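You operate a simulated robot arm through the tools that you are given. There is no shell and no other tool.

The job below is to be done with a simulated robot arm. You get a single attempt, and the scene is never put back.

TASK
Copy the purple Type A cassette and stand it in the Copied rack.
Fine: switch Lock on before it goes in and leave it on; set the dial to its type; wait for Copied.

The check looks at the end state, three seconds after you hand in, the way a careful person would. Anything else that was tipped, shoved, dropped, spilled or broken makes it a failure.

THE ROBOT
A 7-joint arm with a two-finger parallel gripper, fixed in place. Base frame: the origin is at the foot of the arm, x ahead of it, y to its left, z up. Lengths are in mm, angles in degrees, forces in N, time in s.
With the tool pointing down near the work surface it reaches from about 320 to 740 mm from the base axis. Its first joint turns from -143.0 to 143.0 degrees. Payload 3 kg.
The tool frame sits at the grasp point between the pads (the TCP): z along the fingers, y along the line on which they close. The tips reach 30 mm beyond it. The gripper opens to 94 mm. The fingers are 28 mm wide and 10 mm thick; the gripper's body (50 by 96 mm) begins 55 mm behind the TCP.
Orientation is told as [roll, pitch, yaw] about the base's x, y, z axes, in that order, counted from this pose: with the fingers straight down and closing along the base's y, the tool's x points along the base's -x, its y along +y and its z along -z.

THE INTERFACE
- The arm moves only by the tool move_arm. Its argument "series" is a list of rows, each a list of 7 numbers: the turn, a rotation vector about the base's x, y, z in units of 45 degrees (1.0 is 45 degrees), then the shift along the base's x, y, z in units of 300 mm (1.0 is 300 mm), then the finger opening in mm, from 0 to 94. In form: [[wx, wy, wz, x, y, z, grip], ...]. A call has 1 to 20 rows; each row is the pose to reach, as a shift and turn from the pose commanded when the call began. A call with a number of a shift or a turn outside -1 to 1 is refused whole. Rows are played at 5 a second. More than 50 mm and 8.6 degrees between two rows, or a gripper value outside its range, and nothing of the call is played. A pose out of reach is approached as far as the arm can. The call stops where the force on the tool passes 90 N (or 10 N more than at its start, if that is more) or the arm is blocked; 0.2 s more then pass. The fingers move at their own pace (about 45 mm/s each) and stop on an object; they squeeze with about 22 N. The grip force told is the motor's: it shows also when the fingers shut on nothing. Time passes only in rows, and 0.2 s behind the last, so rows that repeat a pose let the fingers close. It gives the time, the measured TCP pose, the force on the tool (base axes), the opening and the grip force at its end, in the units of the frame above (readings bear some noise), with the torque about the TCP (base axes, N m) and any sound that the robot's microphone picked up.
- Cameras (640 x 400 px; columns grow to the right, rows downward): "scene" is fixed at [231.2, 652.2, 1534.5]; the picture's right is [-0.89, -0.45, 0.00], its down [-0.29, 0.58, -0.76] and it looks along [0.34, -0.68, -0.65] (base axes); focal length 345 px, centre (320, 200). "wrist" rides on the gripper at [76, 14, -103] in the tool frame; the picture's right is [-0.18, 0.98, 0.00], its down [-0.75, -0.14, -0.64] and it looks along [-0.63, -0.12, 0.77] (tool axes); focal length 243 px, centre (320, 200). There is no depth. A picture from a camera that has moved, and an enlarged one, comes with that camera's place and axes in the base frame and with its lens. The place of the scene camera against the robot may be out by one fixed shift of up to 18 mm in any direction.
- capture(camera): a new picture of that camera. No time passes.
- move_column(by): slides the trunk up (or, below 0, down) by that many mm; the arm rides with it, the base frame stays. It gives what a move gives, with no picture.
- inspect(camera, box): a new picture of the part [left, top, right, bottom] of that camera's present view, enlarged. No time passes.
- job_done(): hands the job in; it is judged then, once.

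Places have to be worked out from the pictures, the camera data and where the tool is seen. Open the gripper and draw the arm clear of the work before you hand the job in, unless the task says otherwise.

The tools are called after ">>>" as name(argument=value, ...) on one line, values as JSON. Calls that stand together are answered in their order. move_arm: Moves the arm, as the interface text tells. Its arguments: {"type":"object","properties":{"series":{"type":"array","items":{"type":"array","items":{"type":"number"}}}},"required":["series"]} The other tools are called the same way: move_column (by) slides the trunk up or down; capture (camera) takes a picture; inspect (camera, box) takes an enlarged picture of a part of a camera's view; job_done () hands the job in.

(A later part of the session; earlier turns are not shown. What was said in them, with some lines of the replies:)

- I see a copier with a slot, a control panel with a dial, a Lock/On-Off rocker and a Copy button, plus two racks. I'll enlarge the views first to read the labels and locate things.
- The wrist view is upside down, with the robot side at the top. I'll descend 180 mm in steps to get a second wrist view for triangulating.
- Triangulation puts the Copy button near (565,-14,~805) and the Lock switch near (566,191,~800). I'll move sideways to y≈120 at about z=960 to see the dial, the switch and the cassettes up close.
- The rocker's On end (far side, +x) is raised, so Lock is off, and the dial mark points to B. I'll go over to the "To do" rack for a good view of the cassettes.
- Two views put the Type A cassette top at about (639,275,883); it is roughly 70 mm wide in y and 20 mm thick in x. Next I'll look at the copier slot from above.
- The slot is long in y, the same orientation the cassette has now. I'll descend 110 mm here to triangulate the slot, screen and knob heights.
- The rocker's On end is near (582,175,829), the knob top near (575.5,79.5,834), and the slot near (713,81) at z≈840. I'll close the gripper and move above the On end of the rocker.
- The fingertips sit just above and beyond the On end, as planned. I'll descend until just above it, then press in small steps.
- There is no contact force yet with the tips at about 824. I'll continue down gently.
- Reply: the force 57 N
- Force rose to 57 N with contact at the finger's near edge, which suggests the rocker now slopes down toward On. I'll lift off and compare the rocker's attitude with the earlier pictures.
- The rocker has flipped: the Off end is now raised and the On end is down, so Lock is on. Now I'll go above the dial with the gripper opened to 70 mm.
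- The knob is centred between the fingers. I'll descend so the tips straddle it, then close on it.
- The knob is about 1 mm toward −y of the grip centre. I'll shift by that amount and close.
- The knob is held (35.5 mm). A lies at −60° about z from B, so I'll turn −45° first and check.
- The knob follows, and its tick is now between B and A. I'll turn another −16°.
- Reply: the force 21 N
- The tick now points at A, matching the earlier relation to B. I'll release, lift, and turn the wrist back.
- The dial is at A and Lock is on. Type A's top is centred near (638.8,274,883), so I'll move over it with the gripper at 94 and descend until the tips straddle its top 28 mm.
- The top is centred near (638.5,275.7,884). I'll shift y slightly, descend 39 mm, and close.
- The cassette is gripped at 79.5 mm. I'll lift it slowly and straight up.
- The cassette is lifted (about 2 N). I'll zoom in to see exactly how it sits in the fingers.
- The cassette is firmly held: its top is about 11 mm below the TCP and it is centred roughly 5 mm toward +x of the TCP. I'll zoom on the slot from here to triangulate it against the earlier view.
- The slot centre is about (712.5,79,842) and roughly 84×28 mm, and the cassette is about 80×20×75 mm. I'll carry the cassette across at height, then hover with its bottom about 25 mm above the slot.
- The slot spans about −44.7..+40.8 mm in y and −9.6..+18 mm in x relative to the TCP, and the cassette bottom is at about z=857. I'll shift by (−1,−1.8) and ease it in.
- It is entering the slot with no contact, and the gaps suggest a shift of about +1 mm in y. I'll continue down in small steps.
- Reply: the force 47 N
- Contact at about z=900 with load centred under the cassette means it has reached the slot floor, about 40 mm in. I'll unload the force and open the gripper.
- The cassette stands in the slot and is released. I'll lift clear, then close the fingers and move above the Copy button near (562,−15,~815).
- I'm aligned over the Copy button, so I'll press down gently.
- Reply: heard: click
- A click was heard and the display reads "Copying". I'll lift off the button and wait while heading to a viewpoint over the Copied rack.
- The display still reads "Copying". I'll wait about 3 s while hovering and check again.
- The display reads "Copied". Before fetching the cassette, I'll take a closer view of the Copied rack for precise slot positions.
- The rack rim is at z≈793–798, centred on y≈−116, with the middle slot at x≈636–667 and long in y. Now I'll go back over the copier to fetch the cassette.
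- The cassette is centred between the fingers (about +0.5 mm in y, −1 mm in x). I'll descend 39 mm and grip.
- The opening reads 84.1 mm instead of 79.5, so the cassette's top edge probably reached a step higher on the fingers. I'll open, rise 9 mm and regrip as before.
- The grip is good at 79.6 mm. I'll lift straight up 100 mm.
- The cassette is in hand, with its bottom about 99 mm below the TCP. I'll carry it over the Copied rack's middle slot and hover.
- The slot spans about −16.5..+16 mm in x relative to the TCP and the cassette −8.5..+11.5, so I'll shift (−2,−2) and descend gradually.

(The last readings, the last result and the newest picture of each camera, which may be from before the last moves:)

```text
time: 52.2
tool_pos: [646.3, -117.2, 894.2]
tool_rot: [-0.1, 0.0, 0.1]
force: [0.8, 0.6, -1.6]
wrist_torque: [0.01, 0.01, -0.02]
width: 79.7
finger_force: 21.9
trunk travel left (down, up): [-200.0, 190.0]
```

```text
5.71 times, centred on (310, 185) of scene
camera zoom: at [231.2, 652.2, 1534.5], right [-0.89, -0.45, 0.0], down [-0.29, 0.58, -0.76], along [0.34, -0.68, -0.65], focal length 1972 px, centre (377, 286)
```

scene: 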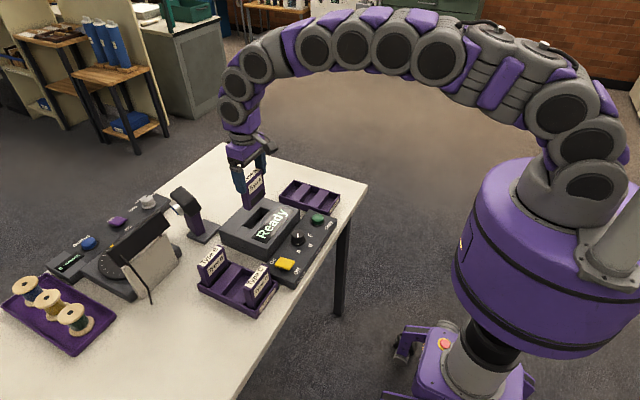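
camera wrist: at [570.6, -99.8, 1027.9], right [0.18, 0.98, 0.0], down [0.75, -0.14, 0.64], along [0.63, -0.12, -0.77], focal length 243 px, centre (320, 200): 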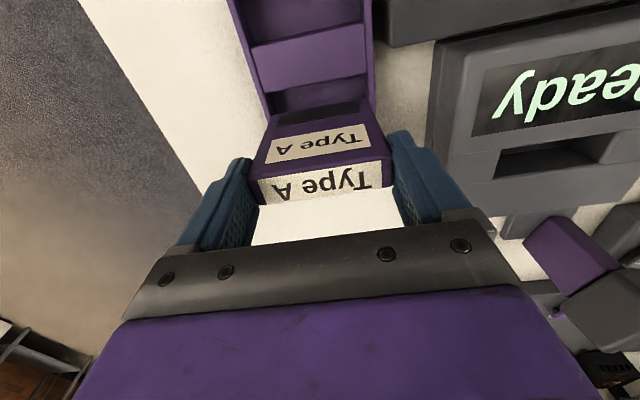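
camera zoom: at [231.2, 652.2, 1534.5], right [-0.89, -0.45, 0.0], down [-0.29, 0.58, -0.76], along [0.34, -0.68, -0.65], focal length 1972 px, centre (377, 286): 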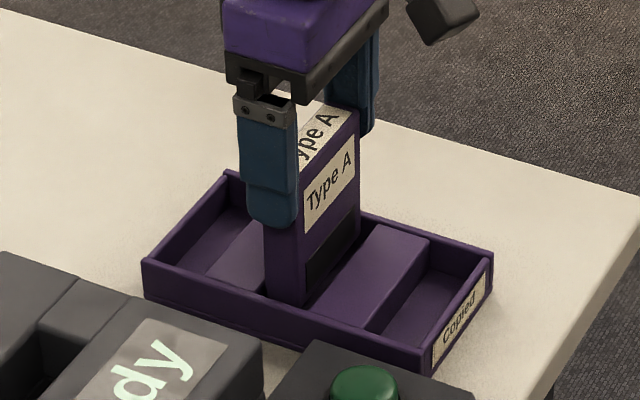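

It is lined up between the blocks with no contact. I'll continue down slowly to feel for the rack floor.

>>> move_arm(series=[[0, 0, 0, 0, 0, -0.01, 60], [0, 0, 0, 0, 0, -0.02, 60], [0, 0, 0, 0, 0, -0.03, 60], [0, 0, 0, 0, 0, -0.038, 60]])

>>> inspect(camera="wrist", box=[210, 20, 430, 220])

>>> inspect(camera="scene", box=[275, 150, 345, 220])

```text
time: 53.2
tool_pos: [648.2, -118.3, 883.7]
tool_rot: [0.0, 0.1, 0.1]
force: [0.0, 1.0, -1.6]
wrist_torque: [0.01, 0.03, 0.03]
width: 79.7
finger_force: 22.3
trunk travel left (down, up): [-200.0, 190.0]
```

```text
2.00 times, centred on (320, 120) of wrist
camera zoom: at [569.1, -102.9, 986.3], right [0.18, 0.98, 0.0], down [0.75, -0.14, 0.64], along [0.63, -0.12, -0.77], focal length 485 px, centre (320, 360)
```

zoom: 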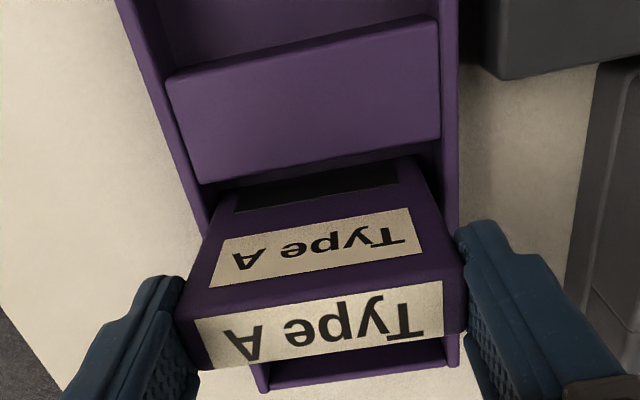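

```text
5.71 times, centred on (310, 185) of scene
camera zoom: at [231.2, 652.2, 1534.5], right [-0.89, -0.45, 0.0], down [-0.29, 0.58, -0.76], along [0.34, -0.68, -0.65], focal length 1972 px, centre (377, 286)
```

zoom: 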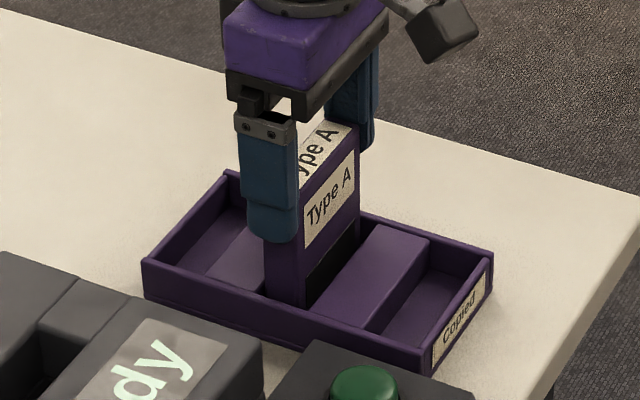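

>>> move_arm(series=[[0, 0, 0, 0, 0, -0.01, 60], [0, 0, 0, 0, 0, -0.02, 60], [0, 0, 0, 0, 0, -0.03, 60]])

>>> inspect(camera="scene", box=[275, 150, 345, 220])

```text
time: 54.0
tool_pos: [645.6, -118.1, 882.0]
tool_rot: [-0.2, -0.9, 0.0]
force: [1.7, -1.2, 65.2]
wrist_torque: [0.77, 0.1, 0.05]
width: 80.1
finger_force: 21.7
trunk travel left (down, up): [-200.0, 190.0]
```

```text
5.71 times, centred on (310, 185) of scene
camera zoom: at [231.2, 652.2, 1534.5], right [-0.89, -0.45, 0.0], down [-0.29, 0.58, -0.76], along [0.34, -0.68, -0.65], focal length 1972 px, centre (377, 286)
```

zoom: 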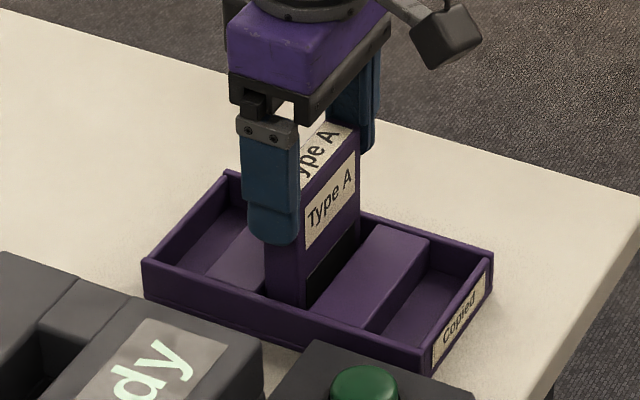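

The floor is reached at z≈882, matching how the cassette sat in the other rack. I'll unload the force and release gently.

>>> move_arm(series=[[0, 0, 0, 0, 0, 0.015, 60], [0, 0, 0, 0, 0, 0.026, 60], [0, 0, 0, 0, 0, 0.026, 60]])

>>> move_arm(series=[[0, 0, 0, 0, 0, 0, 82], [0, 0, 0, 0, 0, 0, 88], [0, 0, 0, 0, 0, 0, 94], [0, 0, 0, 0, 0, 0, 94]])

>>> inspect(camera="scene", box=[275, 150, 345, 220])

>>> inspect(camera="wrist", box=[210, 20, 430, 220])

```text
time: 54.8
tool_pos: [645.3, -117.5, 883.4]
tool_rot: [0.0, 0.0, 0.0]
force: [11.7, -1.8, 34.2]
wrist_torque: [-0.05, -0.71, 0.08]
width: 79.6
finger_force: 21.7
trunk travel left (down, up): [-200.0, 190.0]
```

```text
time: 55.8
tool_pos: [644.6, -118.5, 881.9]
tool_rot: [0.0, 0.1, 0.0]
force: [0.1, 0.2, -0.3]
wrist_torque: [-0.02, 0.02, 0.0]
width: 94.0
finger_force: 0.2
trunk travel left (down, up): [-200.0, 190.0]
```

```text
5.71 times, centred on (310, 185) of scene
camera zoom: at [231.2, 652.2, 1534.5], right [-0.89, -0.45, 0.0], down [-0.29, 0.58, -0.76], along [0.34, -0.68, -0.65], focal length 1972 px, centre (377, 286)
```

zoom: 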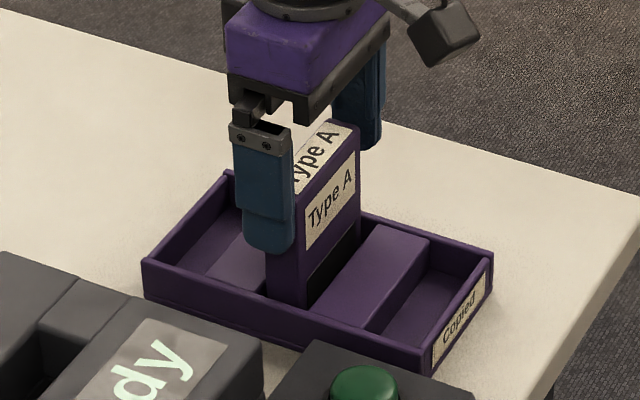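

```text
2.00 times, centred on (320, 120) of wrist
camera zoom: at [568.2, -103.1, 984.3], right [0.18, 0.98, 0.0], down [0.75, -0.14, 0.64], along [0.63, -0.12, -0.77], focal length 485 px, centre (320, 360)
```

zoom: 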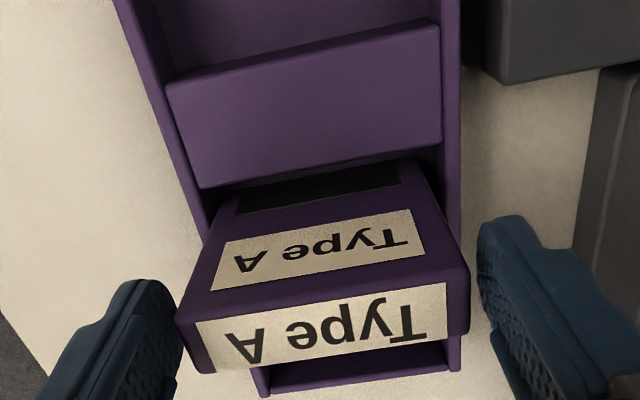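

The cassette is released and standing. I'll lift straight up, draw the arm back, and inspect the whole scene.

>>> move_arm(series=[[0, 0, 0, 0, 0, 0.08, 94], [0, 0, 0, 0, 0, 0.2, 94], [0, 0, 0, 0, 0, 0.35, 94], [0, 0, 0, 0, 0, 0.5, 94], [0, 0, 0, -0.1, -0.05, 0.6, 94], [0, 0, 0, -0.22, -0.1, 0.66, 94], [0, 0, 0, -0.34, -0.15, 0.7, 94], [0, 0, 0, -0.46, -0.2, 0.7, 94], [0, 0, 0, -0.46, -0.2, 0.7, 94]])

>>> capture(camera="scene")

>>> inspect(camera="scene", box=[190, 160, 350, 310])

>>> inspect(camera="scene", box=[275, 150, 345, 220])

>>> capture(camera="wrist")

```text
time: 57.8
tool_pos: [509.1, -178.1, 1091.3]
tool_rot: [0.1, 0.0, 0.0]
force: [-0.1, -0.9, -0.3]
wrist_torque: [-0.03, 0.02, -0.01]
width: 94.1
finger_force: 0.1
trunk travel left (down, up): [-200.0, 190.0]
```

```text
taken
```

scene: 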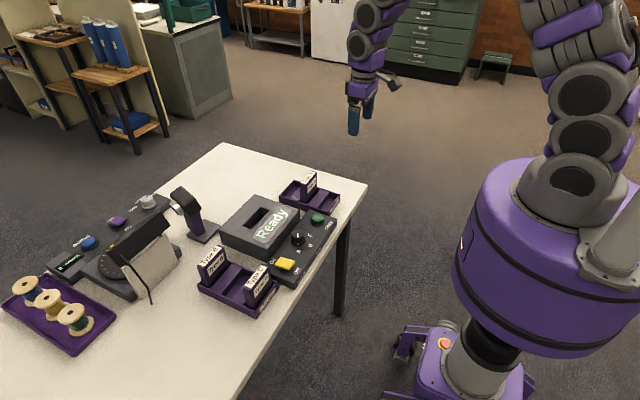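

```text
2.67 times, centred on (270, 235) of scene
camera zoom: at [231.2, 652.2, 1534.5], right [-0.89, -0.45, 0.0], down [-0.29, 0.58, -0.76], along [0.34, -0.68, -0.65], focal length 920 px, centre (453, 107)
```

zoom: 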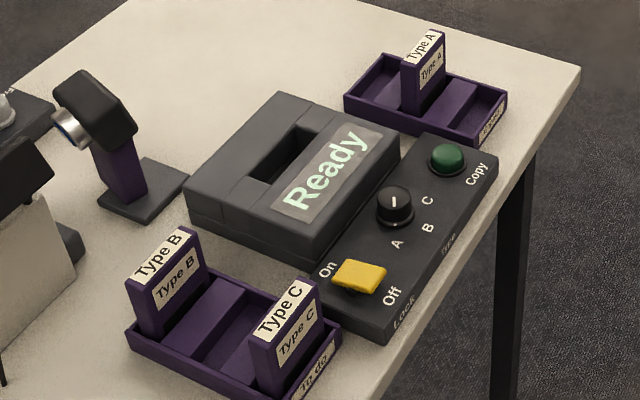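

```text
5.71 times, centred on (310, 185) of scene
camera zoom: at [231.2, 652.2, 1534.5], right [-0.89, -0.45, 0.0], down [-0.29, 0.58, -0.76], along [0.34, -0.68, -0.65], focal length 1972 px, centre (377, 286)
```

zoom: 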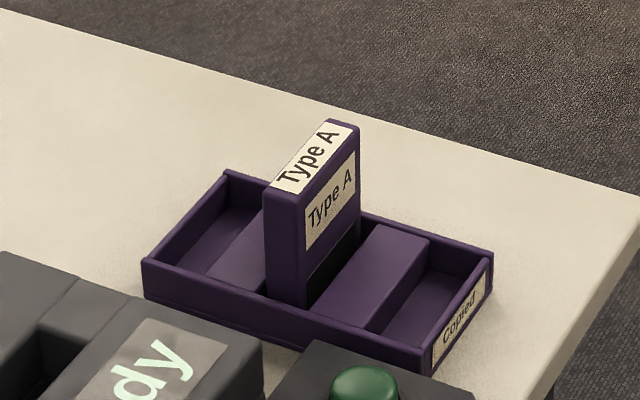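

```text
taken
camera wrist: at [432.5, -163.5, 1194.4], right [0.18, 0.98, 0.0], down [0.75, -0.14, 0.64], along [0.63, -0.12, -0.77], focal length 243 px, centre (320, 200)
```

wrist: 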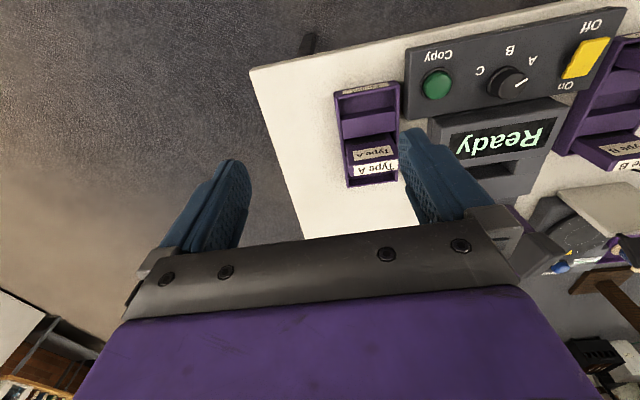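

The Type A cassette stands upright in the Copied rack. Lock is on, the dial is at A, nothing else has moved, and the arm is clear with the gripper open, so I'm handing in.

>>> job_done()

```text
The job is handed in.
```

The purple Type A cassette is copied and standing upright in the middle slot of the Copied rack.

- **Lock:** I switched it on before the cassette went in and left it on.
- **Dial:** I turned it from B to A, to match the cassette.
- **Copy:** I pressed Copy and waited until the display read "Copied" before taking the cassette out. The display went back to "Ready" once it was removed.
- **Other items:** In the last pictures, the Type B and Type C cassettes and everything else on the table look undisturbed.

The gripper is open and the arm is clear of the table.
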